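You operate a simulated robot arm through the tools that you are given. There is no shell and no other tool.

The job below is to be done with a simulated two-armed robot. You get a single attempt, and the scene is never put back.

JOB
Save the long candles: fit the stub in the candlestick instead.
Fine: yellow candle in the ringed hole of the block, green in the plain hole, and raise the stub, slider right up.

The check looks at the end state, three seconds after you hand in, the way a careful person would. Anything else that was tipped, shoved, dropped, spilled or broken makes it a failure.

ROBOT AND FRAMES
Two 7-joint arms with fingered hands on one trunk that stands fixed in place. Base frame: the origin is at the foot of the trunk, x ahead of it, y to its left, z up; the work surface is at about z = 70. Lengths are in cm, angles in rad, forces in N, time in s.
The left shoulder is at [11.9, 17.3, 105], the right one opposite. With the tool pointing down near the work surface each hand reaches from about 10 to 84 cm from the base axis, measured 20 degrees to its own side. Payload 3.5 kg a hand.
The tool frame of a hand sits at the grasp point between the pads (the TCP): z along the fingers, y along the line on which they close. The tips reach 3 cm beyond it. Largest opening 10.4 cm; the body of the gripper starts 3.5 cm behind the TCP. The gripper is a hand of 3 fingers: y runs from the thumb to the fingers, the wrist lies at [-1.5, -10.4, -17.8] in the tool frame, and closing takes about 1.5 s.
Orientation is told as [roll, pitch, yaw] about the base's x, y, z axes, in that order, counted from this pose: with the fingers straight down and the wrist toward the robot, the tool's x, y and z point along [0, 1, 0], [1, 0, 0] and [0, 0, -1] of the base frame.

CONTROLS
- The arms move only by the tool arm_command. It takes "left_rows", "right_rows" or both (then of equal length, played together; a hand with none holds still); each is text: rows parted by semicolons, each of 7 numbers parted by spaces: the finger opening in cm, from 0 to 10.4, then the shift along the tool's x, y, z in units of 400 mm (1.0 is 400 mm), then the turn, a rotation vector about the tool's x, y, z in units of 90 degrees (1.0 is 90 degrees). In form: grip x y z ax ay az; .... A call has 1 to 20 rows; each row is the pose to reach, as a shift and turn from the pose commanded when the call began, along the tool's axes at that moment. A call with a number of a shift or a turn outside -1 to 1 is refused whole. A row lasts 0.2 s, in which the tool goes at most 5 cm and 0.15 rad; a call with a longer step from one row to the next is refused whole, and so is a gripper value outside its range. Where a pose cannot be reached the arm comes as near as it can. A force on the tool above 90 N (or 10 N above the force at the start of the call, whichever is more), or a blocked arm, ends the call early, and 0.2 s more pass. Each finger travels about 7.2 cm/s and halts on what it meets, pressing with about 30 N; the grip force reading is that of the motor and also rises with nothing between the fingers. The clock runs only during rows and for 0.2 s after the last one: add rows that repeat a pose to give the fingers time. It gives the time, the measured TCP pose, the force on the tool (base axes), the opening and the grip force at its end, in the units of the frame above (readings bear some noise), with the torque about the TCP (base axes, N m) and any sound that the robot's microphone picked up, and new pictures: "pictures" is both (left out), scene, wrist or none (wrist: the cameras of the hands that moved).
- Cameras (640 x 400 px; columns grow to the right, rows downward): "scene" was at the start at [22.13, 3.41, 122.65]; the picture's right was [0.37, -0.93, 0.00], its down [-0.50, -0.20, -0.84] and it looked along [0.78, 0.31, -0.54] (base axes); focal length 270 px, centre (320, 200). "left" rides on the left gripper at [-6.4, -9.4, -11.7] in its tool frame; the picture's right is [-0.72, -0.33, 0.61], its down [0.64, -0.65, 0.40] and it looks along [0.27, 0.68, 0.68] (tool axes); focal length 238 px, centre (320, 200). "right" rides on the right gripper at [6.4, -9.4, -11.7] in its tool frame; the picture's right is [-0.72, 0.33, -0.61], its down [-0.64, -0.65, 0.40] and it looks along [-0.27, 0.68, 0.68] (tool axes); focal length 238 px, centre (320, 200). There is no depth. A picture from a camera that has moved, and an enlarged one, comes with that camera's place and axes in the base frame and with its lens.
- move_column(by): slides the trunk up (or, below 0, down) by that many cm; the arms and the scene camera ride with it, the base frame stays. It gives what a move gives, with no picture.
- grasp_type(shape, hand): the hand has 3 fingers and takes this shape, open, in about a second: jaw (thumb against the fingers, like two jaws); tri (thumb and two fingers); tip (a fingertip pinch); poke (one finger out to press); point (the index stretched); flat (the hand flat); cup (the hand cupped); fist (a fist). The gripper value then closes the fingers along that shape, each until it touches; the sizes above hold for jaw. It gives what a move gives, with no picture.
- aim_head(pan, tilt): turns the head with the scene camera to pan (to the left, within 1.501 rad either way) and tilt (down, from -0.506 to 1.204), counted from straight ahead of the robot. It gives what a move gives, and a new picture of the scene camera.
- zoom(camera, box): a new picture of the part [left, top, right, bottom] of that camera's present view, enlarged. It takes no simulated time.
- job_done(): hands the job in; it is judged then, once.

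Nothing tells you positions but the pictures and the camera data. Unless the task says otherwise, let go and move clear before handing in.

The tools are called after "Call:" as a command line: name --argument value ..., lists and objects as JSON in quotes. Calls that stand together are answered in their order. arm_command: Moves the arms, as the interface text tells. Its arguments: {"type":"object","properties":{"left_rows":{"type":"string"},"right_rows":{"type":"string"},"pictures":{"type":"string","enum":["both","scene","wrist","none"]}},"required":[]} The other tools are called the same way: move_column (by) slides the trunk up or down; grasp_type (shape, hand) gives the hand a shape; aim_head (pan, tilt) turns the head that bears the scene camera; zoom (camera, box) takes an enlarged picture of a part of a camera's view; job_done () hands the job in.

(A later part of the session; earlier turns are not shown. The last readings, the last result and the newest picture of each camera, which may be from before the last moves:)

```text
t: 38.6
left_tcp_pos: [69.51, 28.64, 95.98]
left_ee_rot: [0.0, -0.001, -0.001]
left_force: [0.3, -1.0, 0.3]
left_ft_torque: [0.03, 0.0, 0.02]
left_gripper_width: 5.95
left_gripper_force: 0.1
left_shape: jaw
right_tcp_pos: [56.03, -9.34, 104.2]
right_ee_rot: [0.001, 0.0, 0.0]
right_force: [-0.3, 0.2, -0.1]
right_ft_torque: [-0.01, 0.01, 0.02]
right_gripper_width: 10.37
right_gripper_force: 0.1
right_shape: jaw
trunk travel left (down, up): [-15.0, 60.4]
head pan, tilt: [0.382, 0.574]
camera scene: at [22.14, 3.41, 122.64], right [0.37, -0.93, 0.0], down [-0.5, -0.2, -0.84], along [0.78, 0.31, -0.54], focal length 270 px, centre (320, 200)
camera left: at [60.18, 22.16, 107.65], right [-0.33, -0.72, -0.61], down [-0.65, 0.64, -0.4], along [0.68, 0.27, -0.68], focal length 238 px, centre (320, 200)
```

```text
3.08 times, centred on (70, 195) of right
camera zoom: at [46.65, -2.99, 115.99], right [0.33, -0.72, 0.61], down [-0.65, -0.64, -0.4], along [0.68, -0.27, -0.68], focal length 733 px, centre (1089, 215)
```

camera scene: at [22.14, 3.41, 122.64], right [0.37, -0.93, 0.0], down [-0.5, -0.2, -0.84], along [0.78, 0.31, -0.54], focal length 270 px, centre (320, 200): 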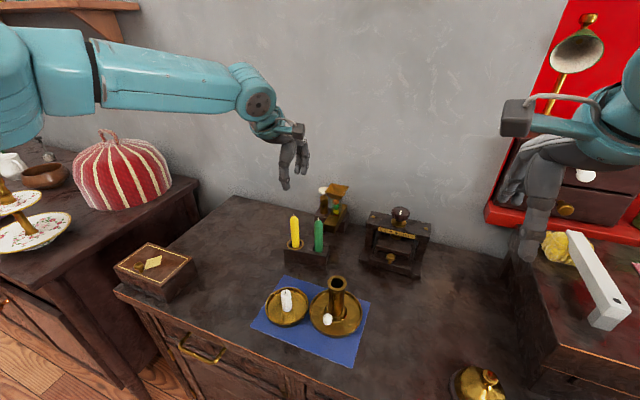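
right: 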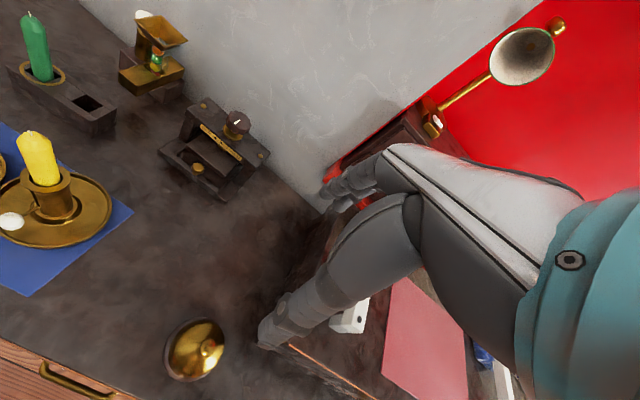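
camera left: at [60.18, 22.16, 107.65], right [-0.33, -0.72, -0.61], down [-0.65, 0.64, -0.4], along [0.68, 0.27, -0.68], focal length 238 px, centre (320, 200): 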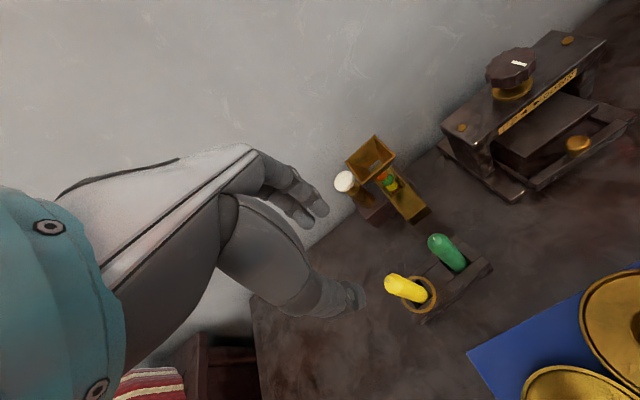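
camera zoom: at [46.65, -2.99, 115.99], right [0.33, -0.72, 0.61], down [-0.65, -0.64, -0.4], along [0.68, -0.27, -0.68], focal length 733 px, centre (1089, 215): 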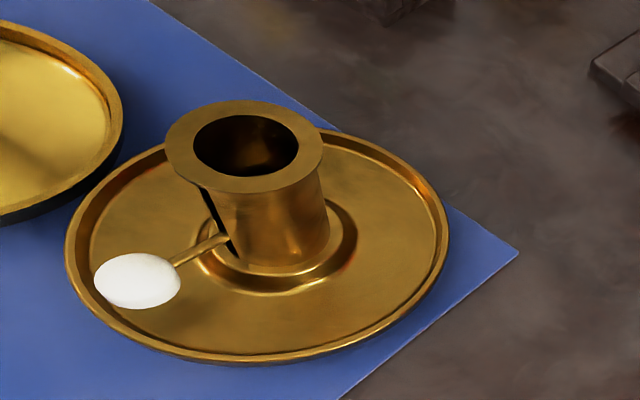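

Both candles are fully seated, with the yellow wick at z≈84. Next is the stub, at about (53.3, 23.5) with its top at z≈76.2; I'll move the left hand above it.

Call:
arm_command --left_rows "6 -0.015 -0.045 0 0 0 0; 6 -0.035 -0.1 0 0 0 0; 6 -0.06 -0.17 0 0 0 0; 6 -0.085 -0.24 0 0 0 0; 6 -0.11 -0.31 0.02 0 0 0; 6 -0.13 -0.37 0.06 0 0 0; 6 -0.1385 -0.399 0.11 0 0 0; 6 -0.1385 -0.399 0.15 0 0 0; 6 -0.1385 -0.399 0.15 0 0 0" --pictures "both"

Call:
zoom --camera "left" --box '[340, 200, 500, 320]'

Call:
zoom --camera "scene" --box '[255, 220, 335, 340]'

```text
t: 40.6
left_tcp_pos: [53.57, 23.05, 89.91]
left_ee_rot: [-0.001, 0.0, -0.003]
left_force: [-0.1, 0.6, 0.0]
left_ft_torque: [-0.01, 0.0, 0.03]
left_gripper_width: 5.95
left_gripper_force: 0.0
left_shape: jaw
right_tcp_pos: [55.97, -9.42, 104.25]
right_ee_rot: [0.001, 0.0, -0.001]
right_force: [-0.4, 0.5, 0.4]
right_ft_torque: [0.0, 0.0, 0.0]
right_gripper_width: 10.37
right_gripper_force: 0.1
right_shape: jaw
trunk travel left (down, up): [-15.0, 60.4]
head pan, tilt: [0.382, 0.574]
camera scene: at [22.12, 3.41, 122.65], right [0.37, -0.93, 0.0], down [-0.5, -0.2, -0.84], along [0.78, 0.31, -0.54], focal length 270 px, centre (320, 200)
camera left: at [44.19, 16.63, 101.59], right [-0.33, -0.72, -0.61], down [-0.65, 0.64, -0.4], along [0.68, 0.27, -0.68], focal length 238 px, centre (320, 200)
```

scene: 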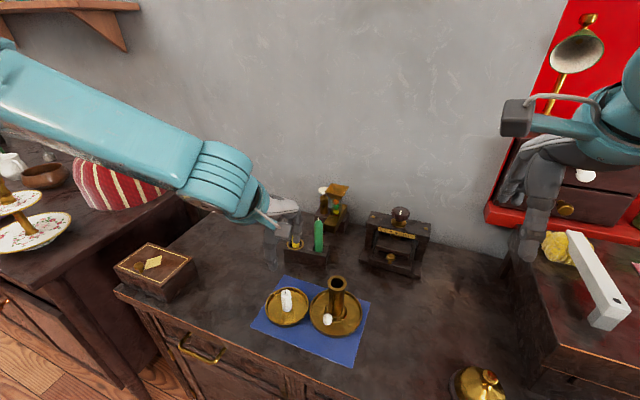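
left: 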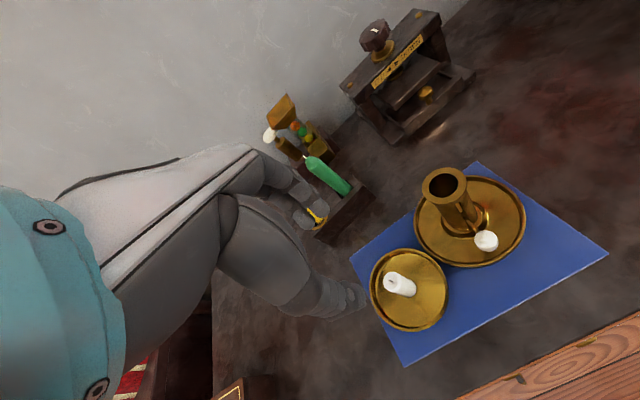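

```text
3.33 times, centred on (420, 260) of left
camera zoom: at [44.19, 16.63, 101.59], right [-0.33, -0.72, -0.61], down [-0.65, 0.64, -0.4], along [0.68, 0.27, -0.68], focal length 794 px, centre (-13, 0)
```

zoom: 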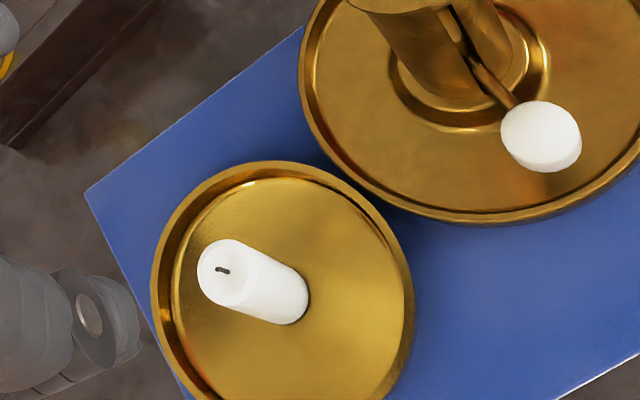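

```text
3.33 times, centred on (295, 280) of scene
camera zoom: at [22.12, 3.41, 122.65], right [0.37, -0.93, 0.0], down [-0.5, -0.2, -0.84], along [0.78, 0.31, -0.54], focal length 898 px, centre (403, -67)
```

zoom: 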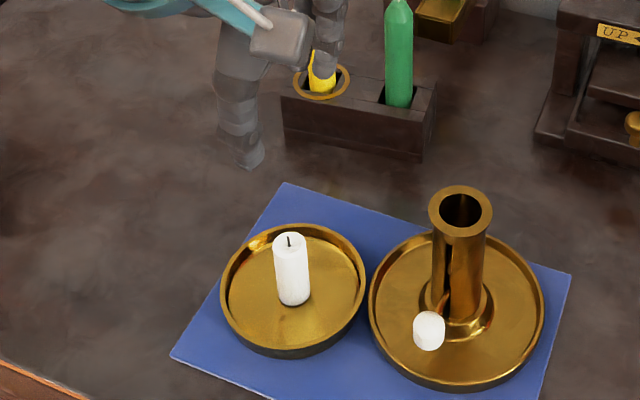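

Call:
arm_command --left_rows "6 0.003 -0.001 0.05 0 0 0; 6 0.003 -0.001 0.11 0 0 0; 6 0.003 -0.001 0.17 0 0 0; 6 0.003 -0.001 0.22 0 0 0; 6 0.003 -0.001 0.26 0 0 0; 6 0.003 -0.001 0.29 0 0 0; 6 0.003 -0.001 0.312 0 0 0; 6 0.003 -0.001 0.312 0 0 0; 6 0.003 -0.001 0.312 0 0 0" --pictures "none"

Call:
zoom --camera "left" --box '[240, 170, 400, 290]'

Call:
zoom --camera "scene" --box '[255, 250, 335, 340]'

```text
t: 42.6
left_tcp_pos: [53.61, 22.99, 77.48]
left_ee_rot: [0.0, 0.001, 0.001]
left_force: [0.1, 0.3, -0.1]
left_ft_torque: [0.0, 0.02, 0.03]
left_gripper_width: 5.97
left_gripper_force: 0.0
left_shape: jaw
right_tcp_pos: [55.93, -9.34, 104.26]
right_ee_rot: [-0.001, 0.001, 0.0]
right_force: [-0.6, -0.2, -0.4]
right_ft_torque: [0.01, 0.01, 0.04]
right_gripper_width: 10.37
right_gripper_force: 0.1
right_shape: jaw
trunk travel left (down, up): [-15.0, 60.4]
head pan, tilt: [0.382, 0.574]
```

```text
3.33 times, centred on (320, 230) of left
camera zoom: at [44.26, 16.72, 89.07], right [-0.33, -0.72, -0.61], down [-0.65, 0.64, -0.4], along [0.68, 0.27, -0.68], focal length 794 px, centre (320, 100)
```

zoom: 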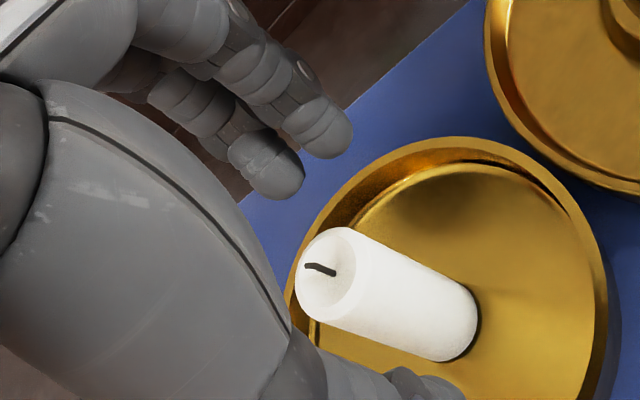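

```text
4.44 times, centred on (295, 295) of scene
camera zoom: at [22.13, 3.41, 122.65], right [0.37, -0.93, 0.0], down [-0.5, -0.2, -0.84], along [0.78, 0.31, -0.54], focal length 1198 px, centre (431, -222)
```

zoom: 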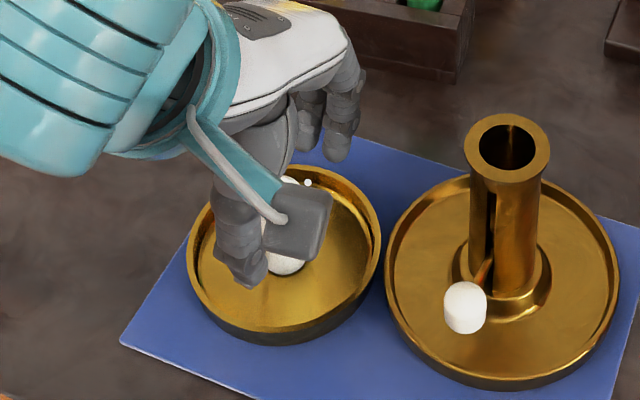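

Call:
arm_command --left_rows "5 0.004 -0.002 0 0 0 0; 4 0.004 -0.002 0 0 0 0; 3.4 0.004 -0.002 0 0 0 0; 2.8 0.004 -0.002 0 0 0 0; 2.2 0.004 -0.002 0 0 0 0; 1.6 0.004 -0.002 0 0 0 0; 1 0.004 -0.002 0 0 0 0; 0.4 0.004 -0.002 0 0 0 0; 0 0.004 -0.002 0 0 0 0; 0 0.004 -0.002 0 0 0 0; 0 0.004 -0.002 0 0 0 0" --pictures "none"

Call:
zoom --camera "left" --box '[240, 170, 400, 290]'

Call:
zoom --camera "scene" --box '[255, 250, 335, 340]'

```text
t: 45.0
left_tcp_pos: [53.49, 23.3, 77.44]
left_ee_rot: [0.0, 0.0, -0.001]
left_force: [-1.0, 0.6, 0.7]
left_ft_torque: [0.0, 0.01, -0.01]
left_gripper_width: 1.2
left_gripper_force: 29.8
left_shape: jaw
right_tcp_pos: [55.99, -9.41, 104.23]
right_ee_rot: [0.001, 0.0, -0.001]
right_force: [0.3, 0.2, -0.1]
right_ft_torque: [0.01, -0.01, 0.02]
right_gripper_width: 10.39
right_gripper_force: 0.1
right_shape: jaw
trunk travel left (down, up): [-15.0, 60.4]
head pan, tilt: [0.382, 0.574]
```

```text
3.33 times, centred on (320, 230) of left
camera zoom: at [44.17, 16.88, 89.09], right [-0.33, -0.72, -0.61], down [-0.65, 0.64, -0.4], along [0.68, 0.27, -0.68], focal length 794 px, centre (320, 100)
```

zoom: 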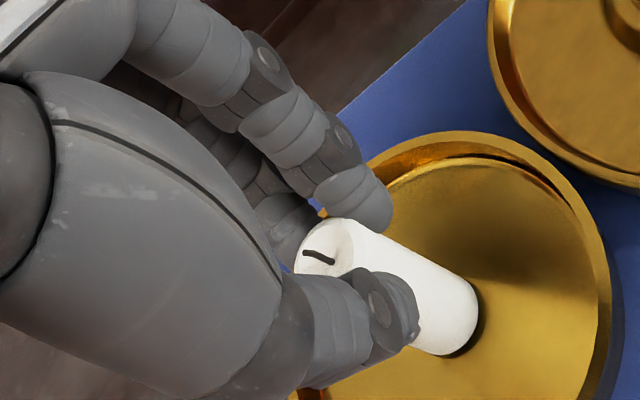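

```text
4.44 times, centred on (295, 295) of scene
camera zoom: at [22.13, 3.41, 122.65], right [0.37, -0.93, 0.0], down [-0.5, -0.2, -0.84], along [0.78, 0.31, -0.54], focal length 1198 px, centre (431, -222)
```

zoom: 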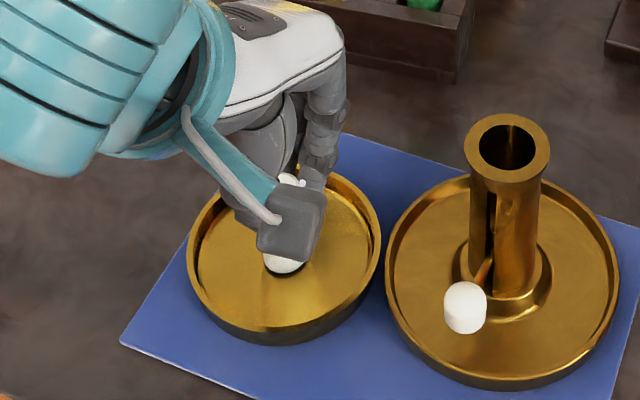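

The stub is gripped. I'll lift it and measure where its bottom sits relative to the hand.

Call:
arm_command --left_rows "0 0 0 -0.01 0 0 0; 0 0 0 -0.03 0 0 0; 0 0 0 -0.06 0 0 0; 0 0 0 -0.1 0 0 0; 0 0 0 -0.15 0 0 0; 0 0 0 -0.2 0 0 0; 0 0 0 -0.25 0 0 0; 0 0 0 -0.3 0 0 0; 0 0 0 -0.3125 0 0 0; 0 0 0 -0.3125 0 0 0" --pictures "both"

Call:
zoom --camera "left" --box '[240, 170, 400, 290]'

Call:
zoom --camera "scene" --box '[265, 210, 325, 290]'

Call:
zoom --camera "right" --box '[0, 50, 140, 200]'

```text
t: 47.2
left_tcp_pos: [53.51, 23.19, 90.01]
left_ee_rot: [0.0, 0.0, 0.0]
left_force: [0.3, -1.0, 0.0]
left_ft_torque: [0.01, 0.03, 0.01]
left_gripper_width: 1.18
left_gripper_force: 29.6
left_shape: jaw
right_tcp_pos: [56.0, -9.36, 104.26]
right_ee_rot: [0.001, 0.002, 0.0]
right_force: [-0.4, -0.2, 0.7]
right_ft_torque: [-0.02, -0.03, -0.01]
right_gripper_width: 10.39
right_gripper_force: 0.1
right_shape: jaw
trunk travel left (down, up): [-15.0, 60.4]
head pan, tilt: [0.382, 0.574]
camera scene: at [22.13, 3.41, 122.64], right [0.37, -0.93, 0.0], down [-0.5, -0.2, -0.84], along [0.78, 0.31, -0.54], focal length 270 px, centre (320, 200)
camera left: at [44.14, 16.84, 101.67], right [-0.33, -0.72, -0.61], down [-0.65, 0.64, -0.4], along [0.68, 0.27, -0.68], focal length 238 px, centre (320, 200)
```

scene: 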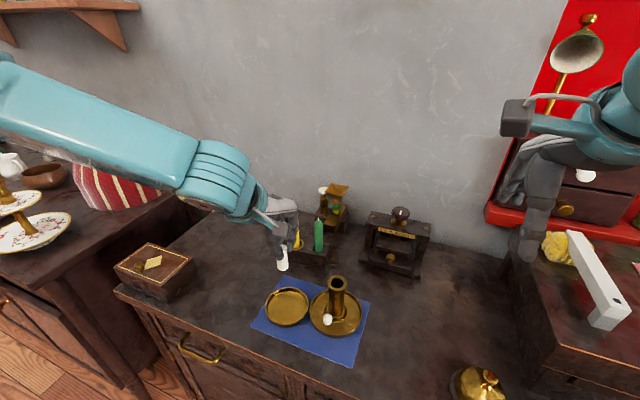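
left: 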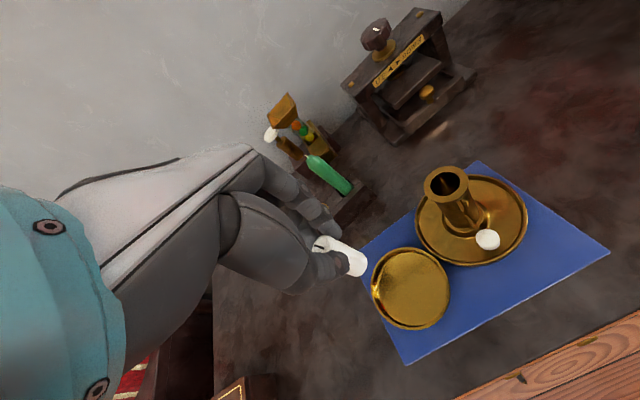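

```text
3.33 times, centred on (320, 230) of left
camera zoom: at [44.14, 16.84, 101.67], right [-0.33, -0.72, -0.61], down [-0.65, 0.64, -0.4], along [0.68, 0.27, -0.68], focal length 794 px, centre (320, 100)
```

zoom: 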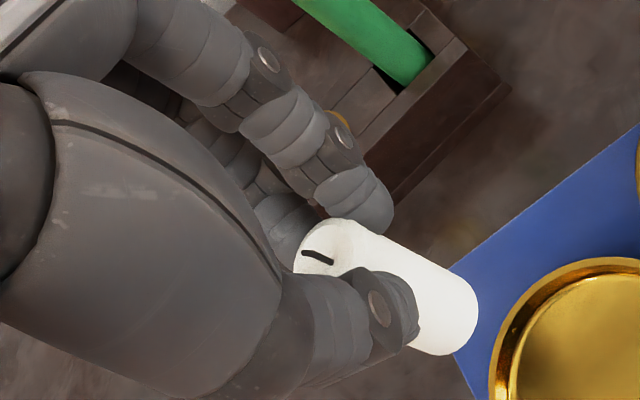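

```text
5.00 times, centred on (295, 250) of scene
camera zoom: at [22.13, 3.41, 122.64], right [0.37, -0.93, 0.0], down [-0.5, -0.2, -0.84], along [0.78, 0.31, -0.54], focal length 1348 px, centre (445, -50)
```

zoom: 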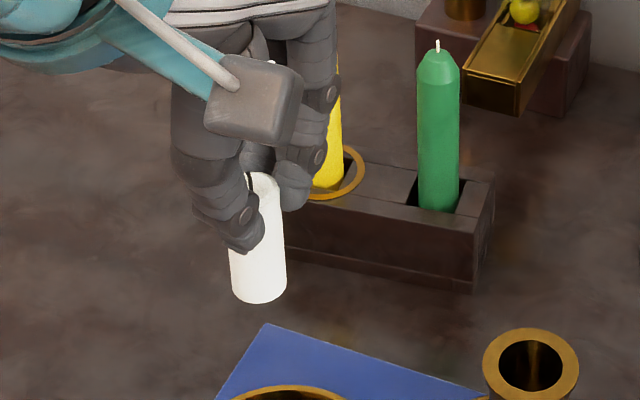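

```text
2.67 times, centred on (70, 125) of right
camera zoom: at [46.64, -2.99, 116.0], right [0.33, -0.72, 0.61], down [-0.65, -0.64, -0.4], along [0.68, -0.27, -0.68], focal length 636 px, centre (987, 400)
```

zoom: 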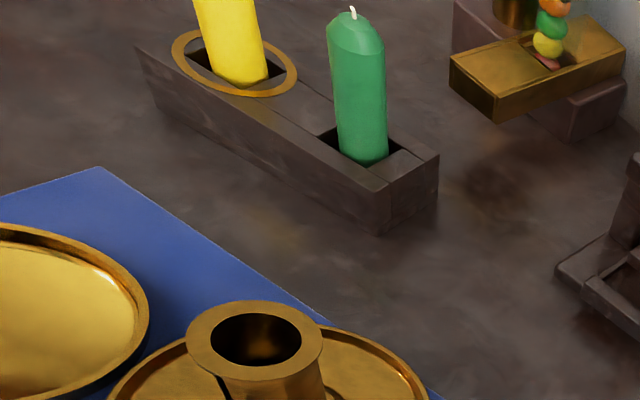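

Call:
arm_command --left_rows "0 -0.04 0.01 0 0 0 0; 0 -0.09 0.025 0 0 0 0; 0 -0.14 0.04 0 0 0 0; 0 -0.19 0.055 0 0 0 0; 0 -0.23 0.068 0 0 0 0; 0 -0.2528 0.0735 0.02 0 0 0; 0 -0.2528 0.0735 0.045 0 0 0; 0 -0.2528 0.0735 0.045 0 0 0; 0 -0.2528 0.0735 0.045 0 0 0" --pictures "none"

Call:
zoom --camera "left" --box '[290, 200, 450, 320]'

Call:
zoom --camera "scene" --box '[300, 230, 380, 330]'

Call:
zoom --camera "right" --box '[0, 110, 120, 230]'

```text
t: 49.2
left_tcp_pos: [56.35, 13.13, 88.27]
left_ee_rot: [0.001, -0.001, 0.0]
left_force: [-0.1, 0.0, 0.2]
left_ft_torque: [0.0, 0.0, 0.0]
left_gripper_width: 1.2
left_gripper_force: 29.7
left_shape: jaw
right_tcp_pos: [55.94, -9.47, 104.25]
right_ee_rot: [0.0, 0.001, 0.0]
right_force: [0.2, -0.1, 0.6]
right_ft_torque: [0.01, 0.01, 0.03]
right_gripper_width: 10.38
right_gripper_force: 0.1
right_shape: jaw
trunk travel left (down, up): [-15.0, 60.4]
head pan, tilt: [0.382, 0.574]
```

```text
3.33 times, centred on (370, 260) of left
camera zoom: at [47.02, 6.78, 99.85], right [-0.33, -0.72, -0.61], down [-0.65, 0.64, -0.4], along [0.68, 0.27, -0.68], focal length 794 px, centre (153, 0)
```

zoom: 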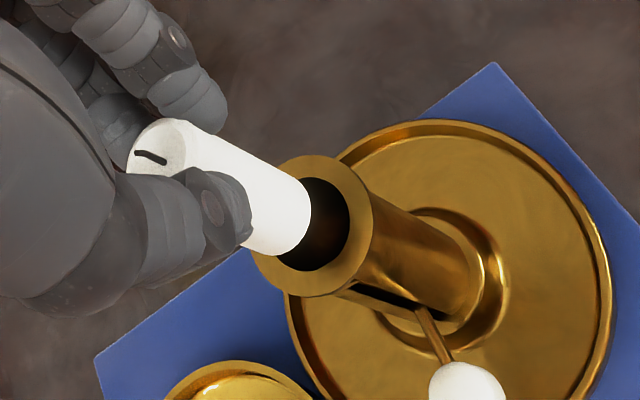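

```text
4.00 times, centred on (340, 280) of scene
camera zoom: at [22.13, 3.41, 122.65], right [0.37, -0.93, 0.0], down [-0.5, -0.2, -0.84], along [0.78, 0.31, -0.54], focal length 1078 px, centre (240, -120)
```

zoom: 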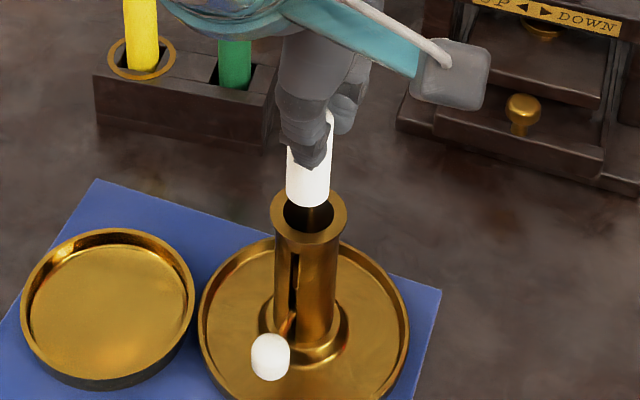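

```text
3.33 times, centred on (60, 170) of right
camera zoom: at [46.64, -2.99, 116.0], right [0.33, -0.72, 0.61], down [-0.65, -0.64, -0.4], along [0.68, -0.27, -0.68], focal length 794 px, centre (1187, 300)
```

zoom: 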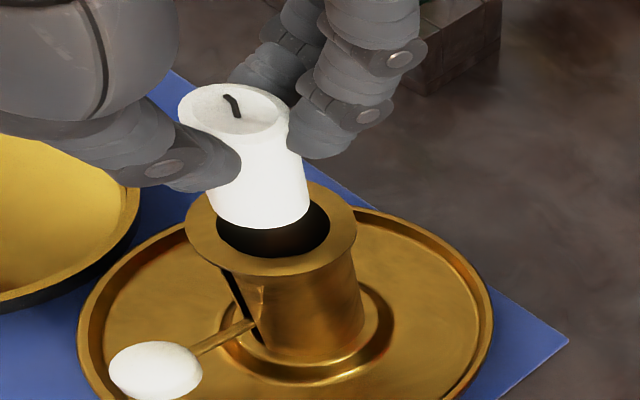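

The stub hangs just above the candlestick mouth, with its bottom about 0.15 cm short in x and tilted about 2°. I'll correct that and come to about 0.5 cm above the rim for another look.

Call:
arm_command --left_rows "0 0.002 0.0004 0 -0.006 -0.01 0; 0 0.0044 0.0008 0 -0.0127 -0.021 0; 0 0.0044 0.0008 0.015 -0.0127 -0.021 0; 0 0.0044 0.0008 0.03 -0.0127 -0.021 0; 0 0.0044 0.0008 0.03 -0.0127 -0.021 0; 0 0.0044 0.0008 0.03 -0.0127 -0.021 0" --pictures "none"

Call:
zoom --camera "left" --box '[300, 210, 420, 300]'

Call:
zoom --camera "scene" --box '[310, 240, 370, 300]'

Call:
zoom --camera "right" --box '[0, 120, 90, 210]'

```text
t: 50.6
left_tcp_pos: [56.28, 13.28, 87.0]
left_ee_rot: [-0.034, -0.019, 0.0]
left_force: [-0.7, 0.8, 0.4]
left_ft_torque: [0.04, -0.01, 0.0]
left_gripper_width: 1.18
left_gripper_force: 30.1
left_shape: jaw
right_tcp_pos: [55.99, -9.49, 104.31]
right_ee_rot: [0.0, 0.001, 0.0]
right_force: [0.3, -0.1, 1.0]
right_ft_torque: [0.01, -0.01, 0.01]
right_gripper_width: 10.36
right_gripper_force: 0.1
right_shape: jaw
trunk travel left (down, up): [-15.0, 60.4]
head pan, tilt: [0.382, 0.574]
```

```text
4.44 times, centred on (360, 255) of left
camera zoom: at [46.83, 7.32, 98.64], right [-0.31, -0.74, -0.6], down [-0.64, 0.63, -0.44], along [0.7, 0.25, -0.67], focal length 1059 px, centre (142, -44)
```

zoom: 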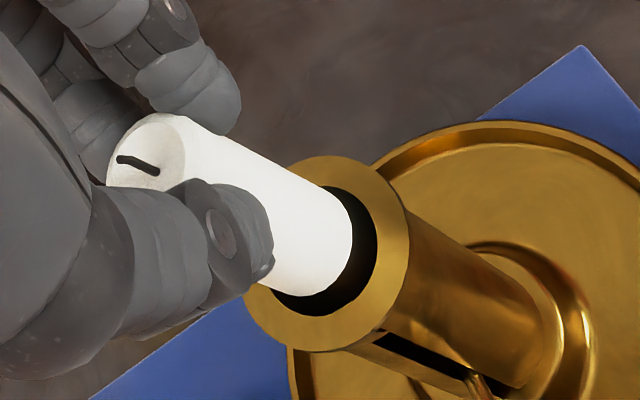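

```text
6.67 times, centred on (340, 270) of scene
camera zoom: at [22.13, 3.41, 122.65], right [0.37, -0.93, 0.0], down [-0.5, -0.2, -0.84], along [0.78, 0.31, -0.54], focal length 1797 px, centre (187, -267)
```

zoom: 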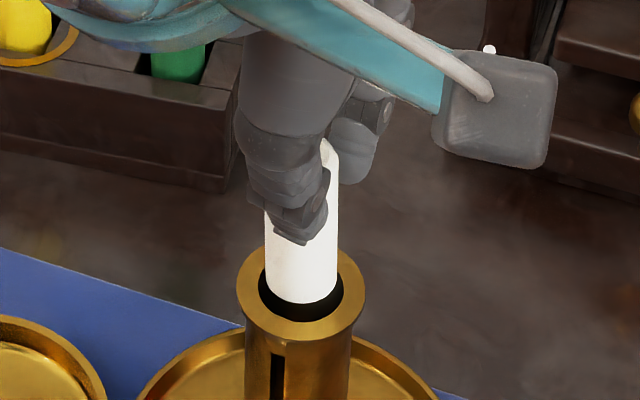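

```text
4.44 times, centred on (45, 165) of right
camera zoom: at [46.64, -2.99, 116.0], right [0.33, -0.72, 0.61], down [-0.65, -0.64, -0.4], along [0.68, -0.27, -0.68], focal length 1059 px, centre (1542, 356)
```

zoom: 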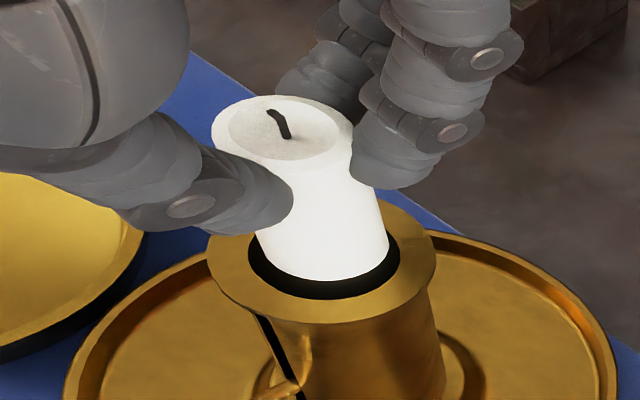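

Alignment is within about 0.05 cm in all three views. I'll lower slowly and vertically, checking the force as it enters.

Call:
arm_command --left_rows "0 0.00017 -0.0001 0.005 0 0 0; 0 0.00034 -0.0002 0.01 0 0 0; 0 0.00051 -0.0003 0.015 0 0 0; 0 0.00068 -0.0004 0.02 0 0 0; 0 0.00085 -0.0005 0.025 0 0 0; 0 0.00102 -0.00057 0.03 0 0 0; 0 0.00102 -0.00057 0.03 0 0 0" --pictures "none"

Call:
zoom --camera "scene" --box '[310, 240, 370, 300]'

Call:
zoom --camera "right" --box '[0, 120, 90, 210]'

Call:
zoom --camera "left" --box '[300, 210, 420, 300]'

```text
t: 52.2
left_tcp_pos: [56.49, 13.33, 85.9]
left_ee_rot: [-0.033, -0.018, 0.001]
left_force: [0.5, 0.3, -0.7]
left_ft_torque: [0.01, -0.01, 0.02]
left_gripper_width: 1.21
left_gripper_force: 30.1
left_shape: jaw
right_tcp_pos: [56.05, -9.34, 104.25]
right_ee_rot: [0.0, 0.0, 0.0]
right_force: [0.3, -0.3, 0.1]
right_ft_torque: [-0.03, 0.0, -0.01]
right_gripper_width: 10.36
right_gripper_force: 0.0
right_shape: jaw
trunk travel left (down, up): [-15.0, 60.4]
head pan, tilt: [0.382, 0.574]
```

```text
6.67 times, centred on (340, 270) of scene
camera zoom: at [22.13, 3.41, 122.65], right [0.37, -0.93, 0.0], down [-0.5, -0.2, -0.84], along [0.78, 0.31, -0.54], focal length 1797 px, centre (187, -267)
```

zoom: 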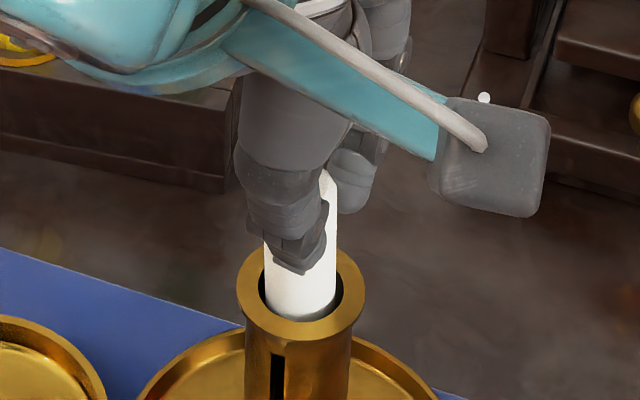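

```text
4.44 times, centred on (45, 165) of right
camera zoom: at [46.64, -2.99, 116.0], right [0.33, -0.72, 0.61], down [-0.65, -0.64, -0.4], along [0.68, -0.27, -0.68], focal length 1059 px, centre (1542, 356)
```

zoom: 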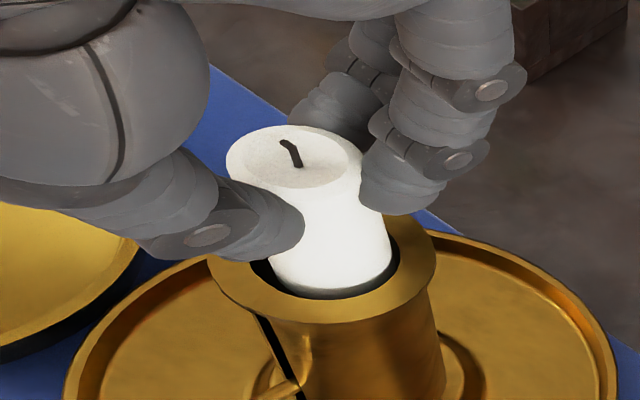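

```text
4.44 times, centred on (360, 255) of left
camera zoom: at [46.85, 7.31, 97.43], right [-0.31, -0.74, -0.6], down [-0.64, 0.63, -0.44], along [0.7, 0.25, -0.67], focal length 1059 px, centre (142, -44)
```

zoom: 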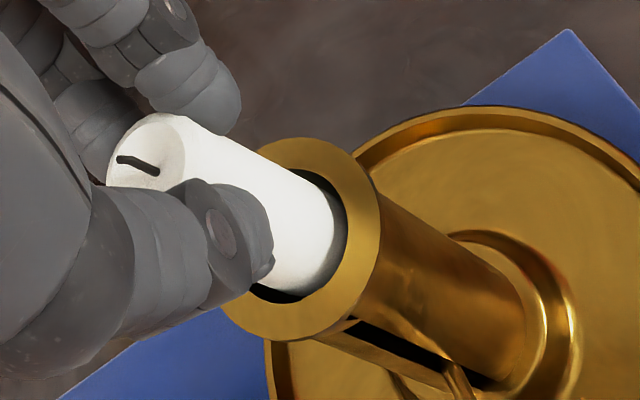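

Call:
arm_command --left_rows "0 0.00017 -0.0001 0.005 0 0 0; 0 0.00034 -0.0002 0.01 0 0 0; 0 0.00051 -0.0003 0.015 0 0 0; 0 0.00068 -0.0004 0.02 0 0 0; 0 0.00085 -0.0005 0.025 0 0 0; 0 0.00102 -0.00057 0.03 0 0 0; 0 0.00102 -0.00057 0.03 0 0 0" --pictures "none"

Call:
zoom --camera "scene" --box '[310, 240, 370, 300]'

Call:
zoom --camera "right" --box '[0, 120, 90, 210]'

Call:
zoom --camera "left" --box '[300, 210, 420, 300]'

```text
t: 53.8
left_tcp_pos: [56.35, 13.24, 84.56]
left_ee_rot: [-0.034, -0.02, -0.001]
left_force: [-0.7, -0.2, 0.1]
left_ft_torque: [-0.02, -0.03, 0.0]
left_gripper_width: 1.19
left_gripper_force: 30.0
left_shape: jaw
right_tcp_pos: [55.77, -9.45, 104.24]
right_ee_rot: [-0.001, 0.0, 0.001]
right_force: [0.4, 0.0, -0.2]
right_ft_torque: [0.01, 0.01, -0.01]
right_gripper_width: 10.36
right_gripper_force: 0.0
right_shape: jaw
trunk travel left (down, up): [-15.0, 60.4]
head pan, tilt: [0.382, 0.574]
```

```text
6.67 times, centred on (340, 270) of scene
camera zoom: at [22.13, 3.41, 122.65], right [0.37, -0.93, 0.0], down [-0.5, -0.2, -0.84], along [0.78, 0.31, -0.54], focal length 1797 px, centre (187, -267)
```

zoom: 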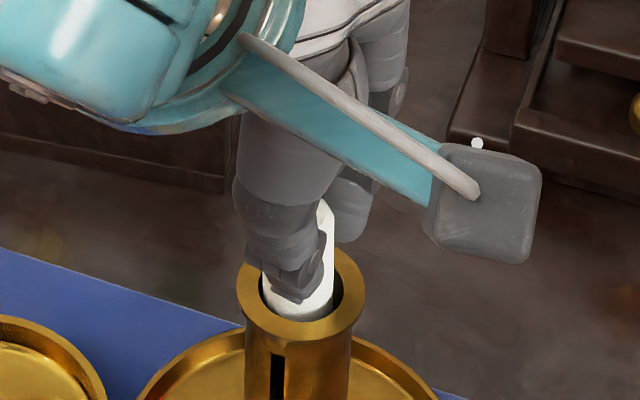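

```text
4.44 times, centred on (45, 165) of right
camera zoom: at [46.64, -2.99, 116.0], right [0.33, -0.72, 0.61], down [-0.65, -0.64, -0.4], along [0.68, -0.27, -0.68], focal length 1059 px, centre (1542, 356)
```

zoom: 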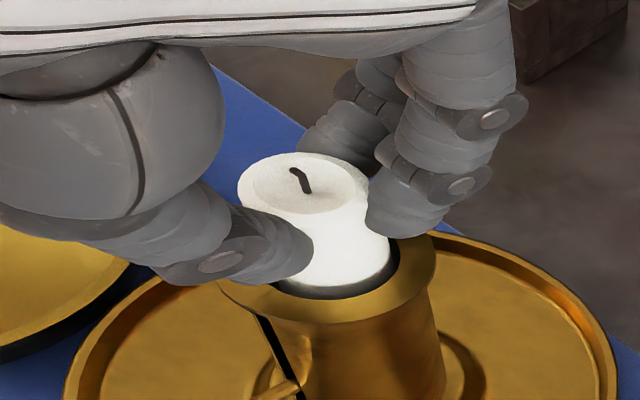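

```text
4.44 times, centred on (360, 255) of left
camera zoom: at [46.86, 7.34, 96.21], right [-0.31, -0.74, -0.6], down [-0.64, 0.63, -0.44], along [0.7, 0.25, -0.67], focal length 1059 px, centre (142, -44)
```

zoom: 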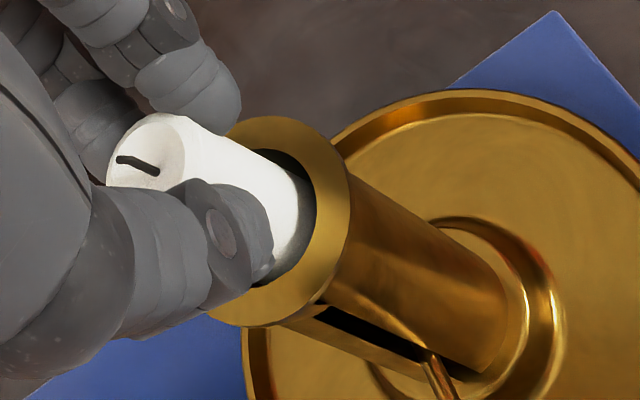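

Call:
arm_command --left_rows "0 -0.0006 -0.0001 0.005 0 0 0; 0 -0.001 -0.0002 0.01 0 0 0; 0 -0.0009 -0.0003 0.015 0 0 0; 0 -0.0008 -0.0004 0.02 0 0 0; 0 -0.00065 -0.0005 0.025 0 0 0; 0 -0.00065 -0.0005 0.025 0 0 0" --pictures "none"

Call:
zoom --camera "scene" --box '[310, 240, 370, 300]'

Call:
zoom --camera "right" --box '[0, 120, 90, 210]'

Call:
zoom --camera "left" --box '[300, 210, 420, 300]'

```text
t: 55.2
left_tcp_pos: [56.5, 13.22, 83.58]
left_ee_rot: [-0.034, -0.02, 0.001]
left_force: [0.5, 0.6, -0.4]
left_ft_torque: [0.01, -0.01, 0.0]
left_gripper_width: 1.19
left_gripper_force: 30.3
left_shape: jaw
right_tcp_pos: [55.91, -9.31, 104.37]
right_ee_rot: [-0.002, -0.001, 0.0]
right_force: [-0.4, -0.5, 0.1]
right_ft_torque: [0.02, -0.02, -0.01]
right_gripper_width: 10.34
right_gripper_force: 0.1
right_shape: jaw
trunk travel left (down, up): [-15.0, 60.4]
head pan, tilt: [0.382, 0.574]
```

```text
6.67 times, centred on (340, 270) of scene
camera zoom: at [22.13, 3.41, 122.65], right [0.37, -0.93, 0.0], down [-0.5, -0.2, -0.84], along [0.78, 0.31, -0.54], focal length 1797 px, centre (187, -267)
```

zoom: 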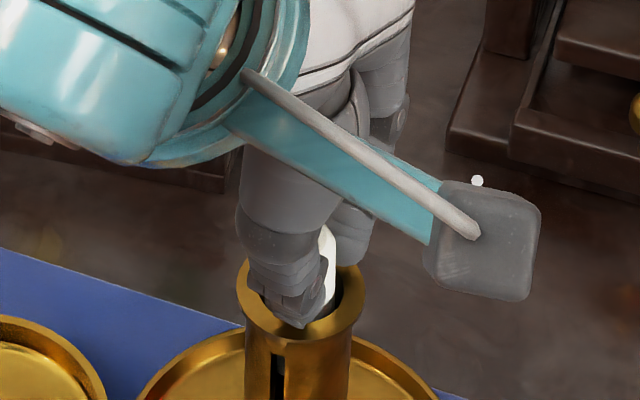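

```text
4.44 times, centred on (45, 165) of right
camera zoom: at [46.64, -2.99, 116.0], right [0.33, -0.72, 0.61], down [-0.65, -0.64, -0.4], along [0.68, -0.27, -0.68], focal length 1059 px, centre (1542, 356)
```

zoom: 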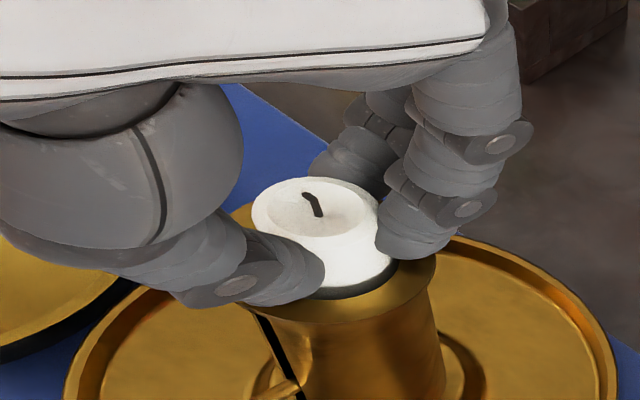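

```text
4.44 times, centred on (360, 255) of left
camera zoom: at [46.88, 7.25, 95.21], right [-0.31, -0.74, -0.6], down [-0.64, 0.63, -0.44], along [0.7, 0.25, -0.67], focal length 1059 px, centre (142, -44)
```

zoom: 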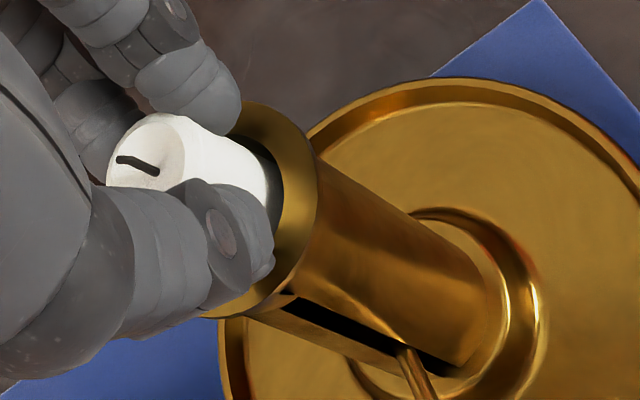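

Call:
arm_command --left_rows "1.6 0 0 0 0 0 0; 2.2 0 0 -0.002 0 0 0; 3 0 0 -0.006 0 0 0; 4 0 0 -0.012 0 0 0; 5 0 0 -0.018 0 0 0; 5.5 0 0 -0.022 0 0 0; 5.5 0 0 -0.022 0 0 0; 5.5 0 0 -0.022 0 0 0" --pictures "none"

Call:
zoom --camera "scene" --box '[310, 240, 370, 300]'

Call:
zoom --camera "right" --box '[0, 120, 90, 210]'

Call:
zoom --camera "left" --box '[300, 210, 420, 300]'

```text
t: 57.0
left_tcp_pos: [56.42, 13.32, 84.43]
left_ee_rot: [-0.033, -0.019, -0.001]
left_force: [-0.2, -0.1, 0.4]
left_ft_torque: [-0.01, 0.02, 0.03]
left_gripper_width: 5.46
left_gripper_force: 0.1
left_shape: jaw
right_tcp_pos: [55.97, -9.41, 104.2]
right_ee_rot: [-0.001, 0.001, 0.0]
right_force: [0.1, 0.3, 0.8]
right_ft_torque: [-0.03, -0.02, 0.01]
right_gripper_width: 10.35
right_gripper_force: 0.0
right_shape: jaw
trunk travel left (down, up): [-15.0, 60.4]
head pan, tilt: [0.382, 0.574]
```

```text
6.67 times, centred on (340, 270) of scene
camera zoom: at [22.13, 3.41, 122.65], right [0.37, -0.93, 0.0], down [-0.5, -0.2, -0.84], along [0.78, 0.31, -0.54], focal length 1797 px, centre (187, -267)
```

zoom: 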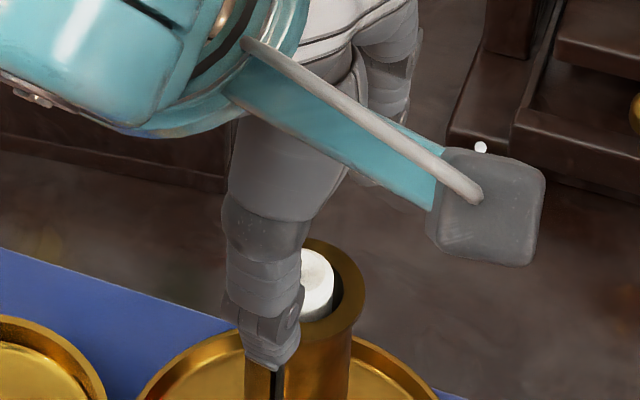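

```text
4.44 times, centred on (45, 165) of right
camera zoom: at [46.64, -2.99, 116.0], right [0.33, -0.72, 0.61], down [-0.65, -0.64, -0.4], along [0.68, -0.27, -0.68], focal length 1059 px, centre (1542, 356)
```

zoom: 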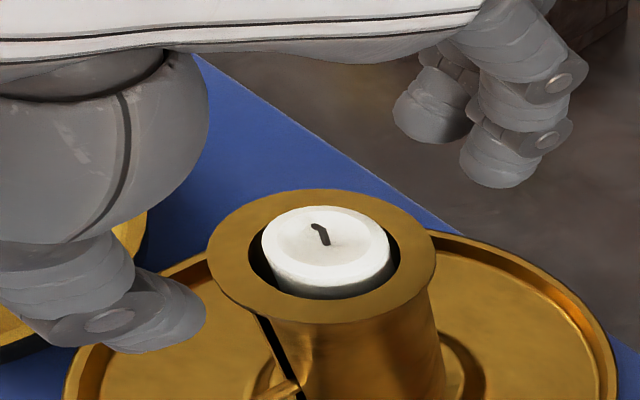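

```text
4.44 times, centred on (360, 255) of left
camera zoom: at [46.87, 7.27, 96.13], right [-0.31, -0.74, -0.6], down [-0.64, 0.63, -0.44], along [0.7, 0.25, -0.67], focal length 1059 px, centre (142, -44)
```

zoom: 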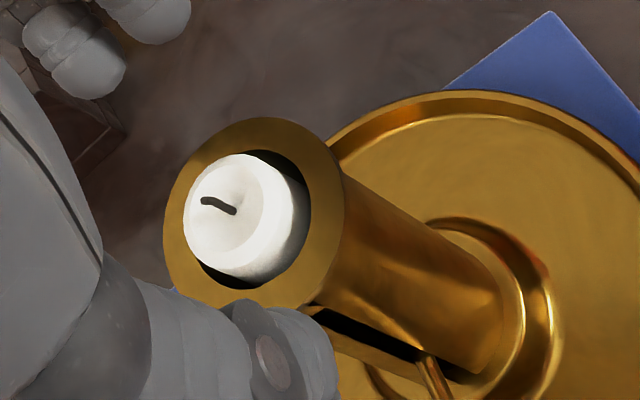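

The stub has dropped into the candlestick and sticks out slightly above the rim. I'll raise the left hand and take it clear, then study the slider.

Call:
arm_command --left_rows "5.5 0.001 -0.0005 -0.03 0 0 0; 5.5 0.002 -0.001 -0.08 0 0 0; 5.5 0.003 -0.002 -0.15 0.004 0.007 0; 5.5 0.004 -0.003 -0.22 0.0127 0.021 0; 5.5 0.03 -0.03 -0.28 0.0127 0.021 0; 5.5 0.1 -0.08 -0.33 0.0127 0.021 0; 5.5 0.19 -0.13 -0.36 0.0127 0.021 0; 5.5 0.28 -0.18 -0.38 0.0127 0.021 0; 5.5 0.37 -0.23 -0.38 0.0127 0.021 0; 5.5 0.46 -0.28 -0.38 0.0127 0.021 0; 5.5 0.52 -0.32 -0.38 0.0127 0.021 0; 5.5 0.52 -0.32 -0.38 0.0127 0.021 0" --pictures "both"

Call:
zoom --camera "scene" --box '[310, 265, 370, 335]'

Call:
zoom --camera "right" --box '[0, 140, 110, 250]'

Call:
zoom --camera "scene" --box '[260, 200, 380, 340]'

```text
t: 59.6
left_tcp_pos: [43.39, 34.44, 98.87]
left_ee_rot: [0.001, 0.001, -0.001]
left_force: [0.1, 1.0, 0.3]
left_ft_torque: [0.0, -0.02, -0.02]
left_gripper_width: 5.49
left_gripper_force: 0.1
left_shape: jaw
right_tcp_pos: [55.88, -9.41, 104.21]
right_ee_rot: [0.001, 0.001, 0.0]
right_force: [-0.1, 0.0, 0.8]
right_ft_torque: [0.01, -0.02, -0.02]
right_gripper_width: 10.37
right_gripper_force: 0.1
right_shape: jaw
trunk travel left (down, up): [-15.0, 60.4]
head pan, tilt: [0.382, 0.574]
camera scene: at [22.06, 3.37, 122.67], right [0.37, -0.93, 0.0], down [-0.5, -0.2, -0.84], along [0.78, 0.31, -0.54], focal length 270 px, centre (320, 200)
camera left: at [34.0, 28.18, 110.38], right [-0.33, -0.72, -0.61], down [-0.65, 0.64, -0.4], along [0.68, 0.27, -0.68], focal length 238 px, centre (320, 200)
```

scene: 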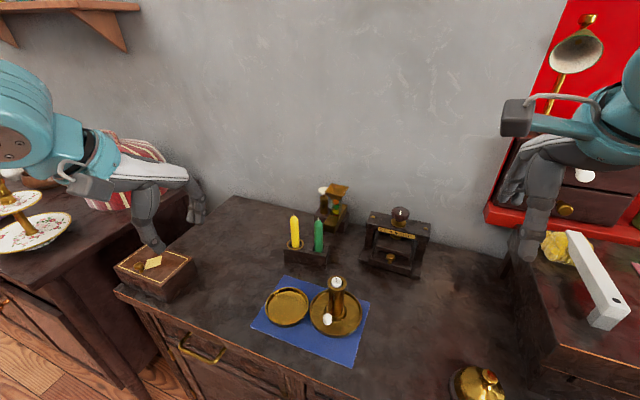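
left: 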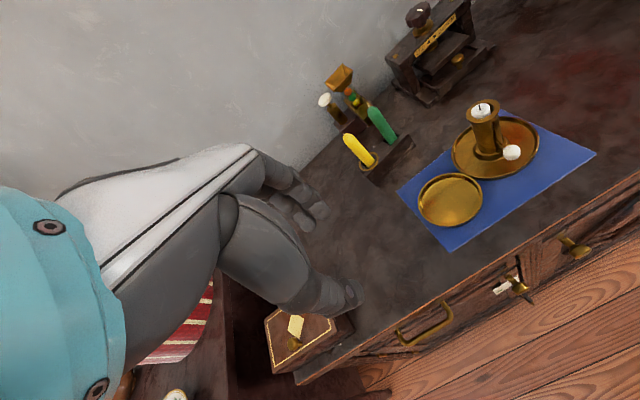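

```text
5.71 times, centred on (340, 300) of scene
camera zoom: at [22.06, 3.37, 122.67], right [0.37, -0.93, 0.0], down [-0.5, -0.2, -0.84], along [0.78, 0.31, -0.54], focal length 1540 px, centre (206, -371)
```

zoom: 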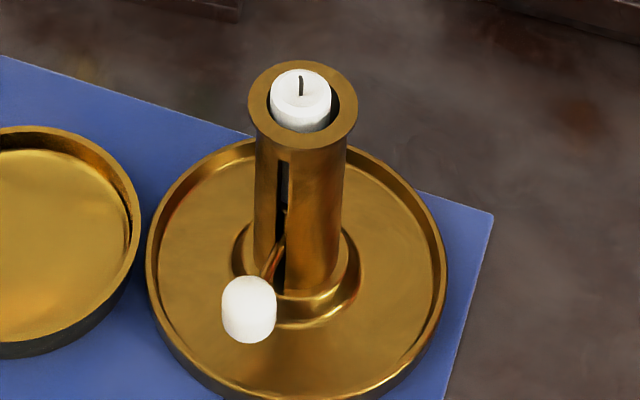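

```text
3.64 times, centred on (55, 195) of right
camera zoom: at [46.58, -3.03, 116.04], right [0.33, -0.72, 0.61], down [-0.65, -0.64, -0.4], along [0.68, -0.27, -0.68], focal length 867 px, centre (1284, 218)
```

zoom: 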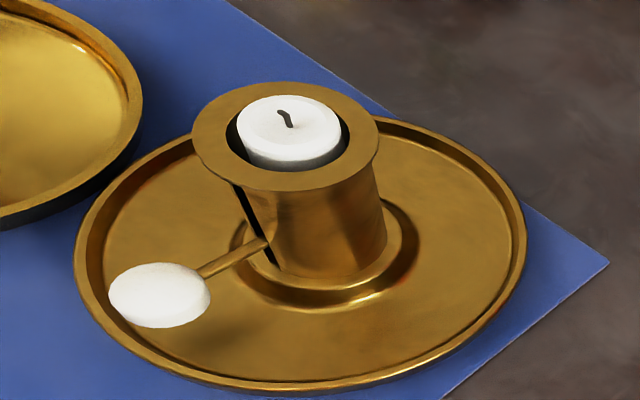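

```text
2.86 times, centred on (320, 270) of scene
camera zoom: at [22.06, 3.37, 122.67], right [0.37, -0.93, 0.0], down [-0.5, -0.2, -0.84], along [0.78, 0.31, -0.54], focal length 770 px, centre (320, 0)
```

zoom: 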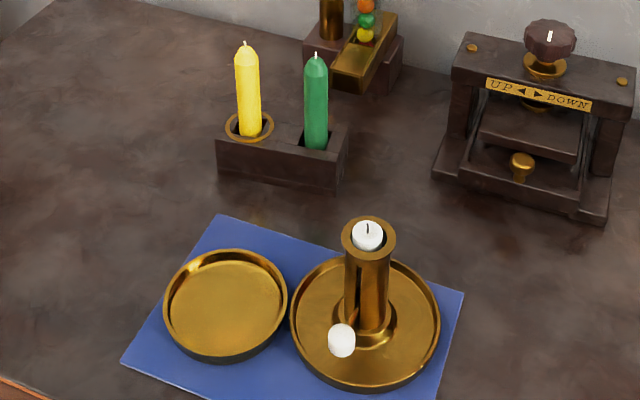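

The stub is seated. The slider knob is at about (51.95, 13.8, 74.4) on the near side, with its slot running up to z≈78.7. I'll bring the right hand in with the fingers turned to pinch the knob from its two sides, rotating first at a safe height.

Call:
arm_command --right_rows "9.5 0.028 -0.025 0.021 0 0 -0.083; 9 0.056 -0.05 0.0425 0 0 -0.167; 8 0.084 -0.0744 0.0638 0 0 -0.25; 7 0.112 -0.0992 0.085 0 0 -0.333; 6 0.14 -0.124 0.106 0 0 -0.417; 5.5 0.1675 -0.149 0.1275 0 0 -0.5; 5 0.195 -0.1736 0.149 0 0 -0.583; 5 0.223 -0.198 0.17 0 0 -0.667; 5 0.251 -0.223 0.191 0 0 -0.75; 5 0.279 -0.248 0.2125 0 0 -0.833; 5 0.307 -0.273 0.234 0 0 -0.917; 5 0.335 -0.2975 0.255 0 0 -1; 5 0.335 -0.2975 0.255 0 0 -1; 5 0.335 -0.2975 0.255 0 0 -1" --pictures "both"

```text
t: 62.6
left_tcp_pos: [43.43, 34.56, 98.76]
left_ee_rot: [0.0, -0.001, 0.001]
left_force: [0.2, 0.8, 0.1]
left_ft_torque: [0.0, 0.01, 0.05]
left_gripper_width: 5.47
left_gripper_force: 0.0
left_shape: jaw
right_tcp_pos: [43.91, 4.02, 94.01]
right_ee_rot: [0.0, -0.001, 1.57]
right_force: [-0.1, 0.1, 0.8]
right_ft_torque: [0.02, 0.03, -0.02]
right_gripper_width: 5.04
right_gripper_force: 0.1
right_shape: jaw
trunk travel left (down, up): [-15.0, 60.4]
head pan, tilt: [0.382, 0.574]
camera scene: at [22.13, 3.41, 122.65], right [0.37, -0.93, 0.0], down [-0.5, -0.2, -0.84], along [0.78, 0.31, -0.54], focal length 270 px, centre (320, 200)
camera right: at [37.74, -5.38, 105.78], right [0.72, 0.33, 0.61], down [0.64, -0.65, -0.4], along [0.27, 0.68, -0.68], focal length 238 px, centre (320, 200)
```

scene: 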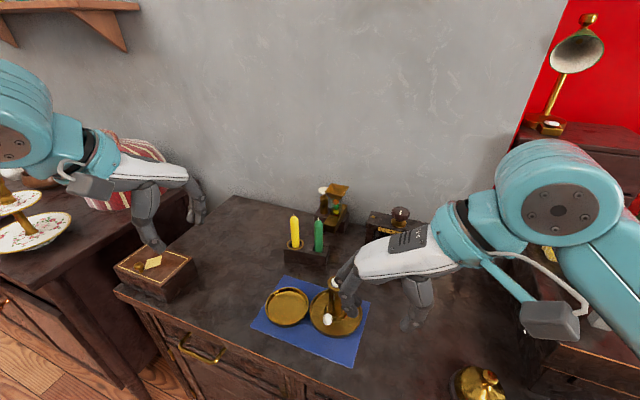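
right: 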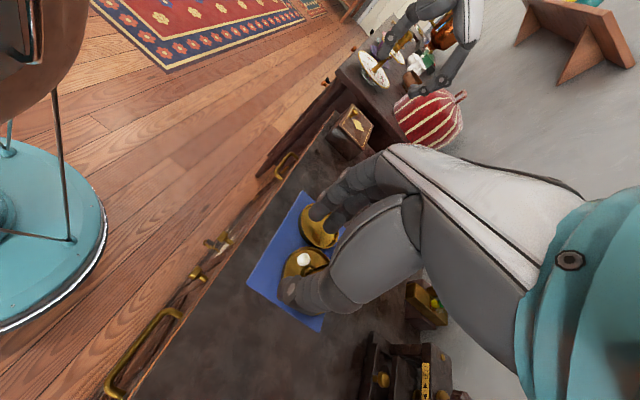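

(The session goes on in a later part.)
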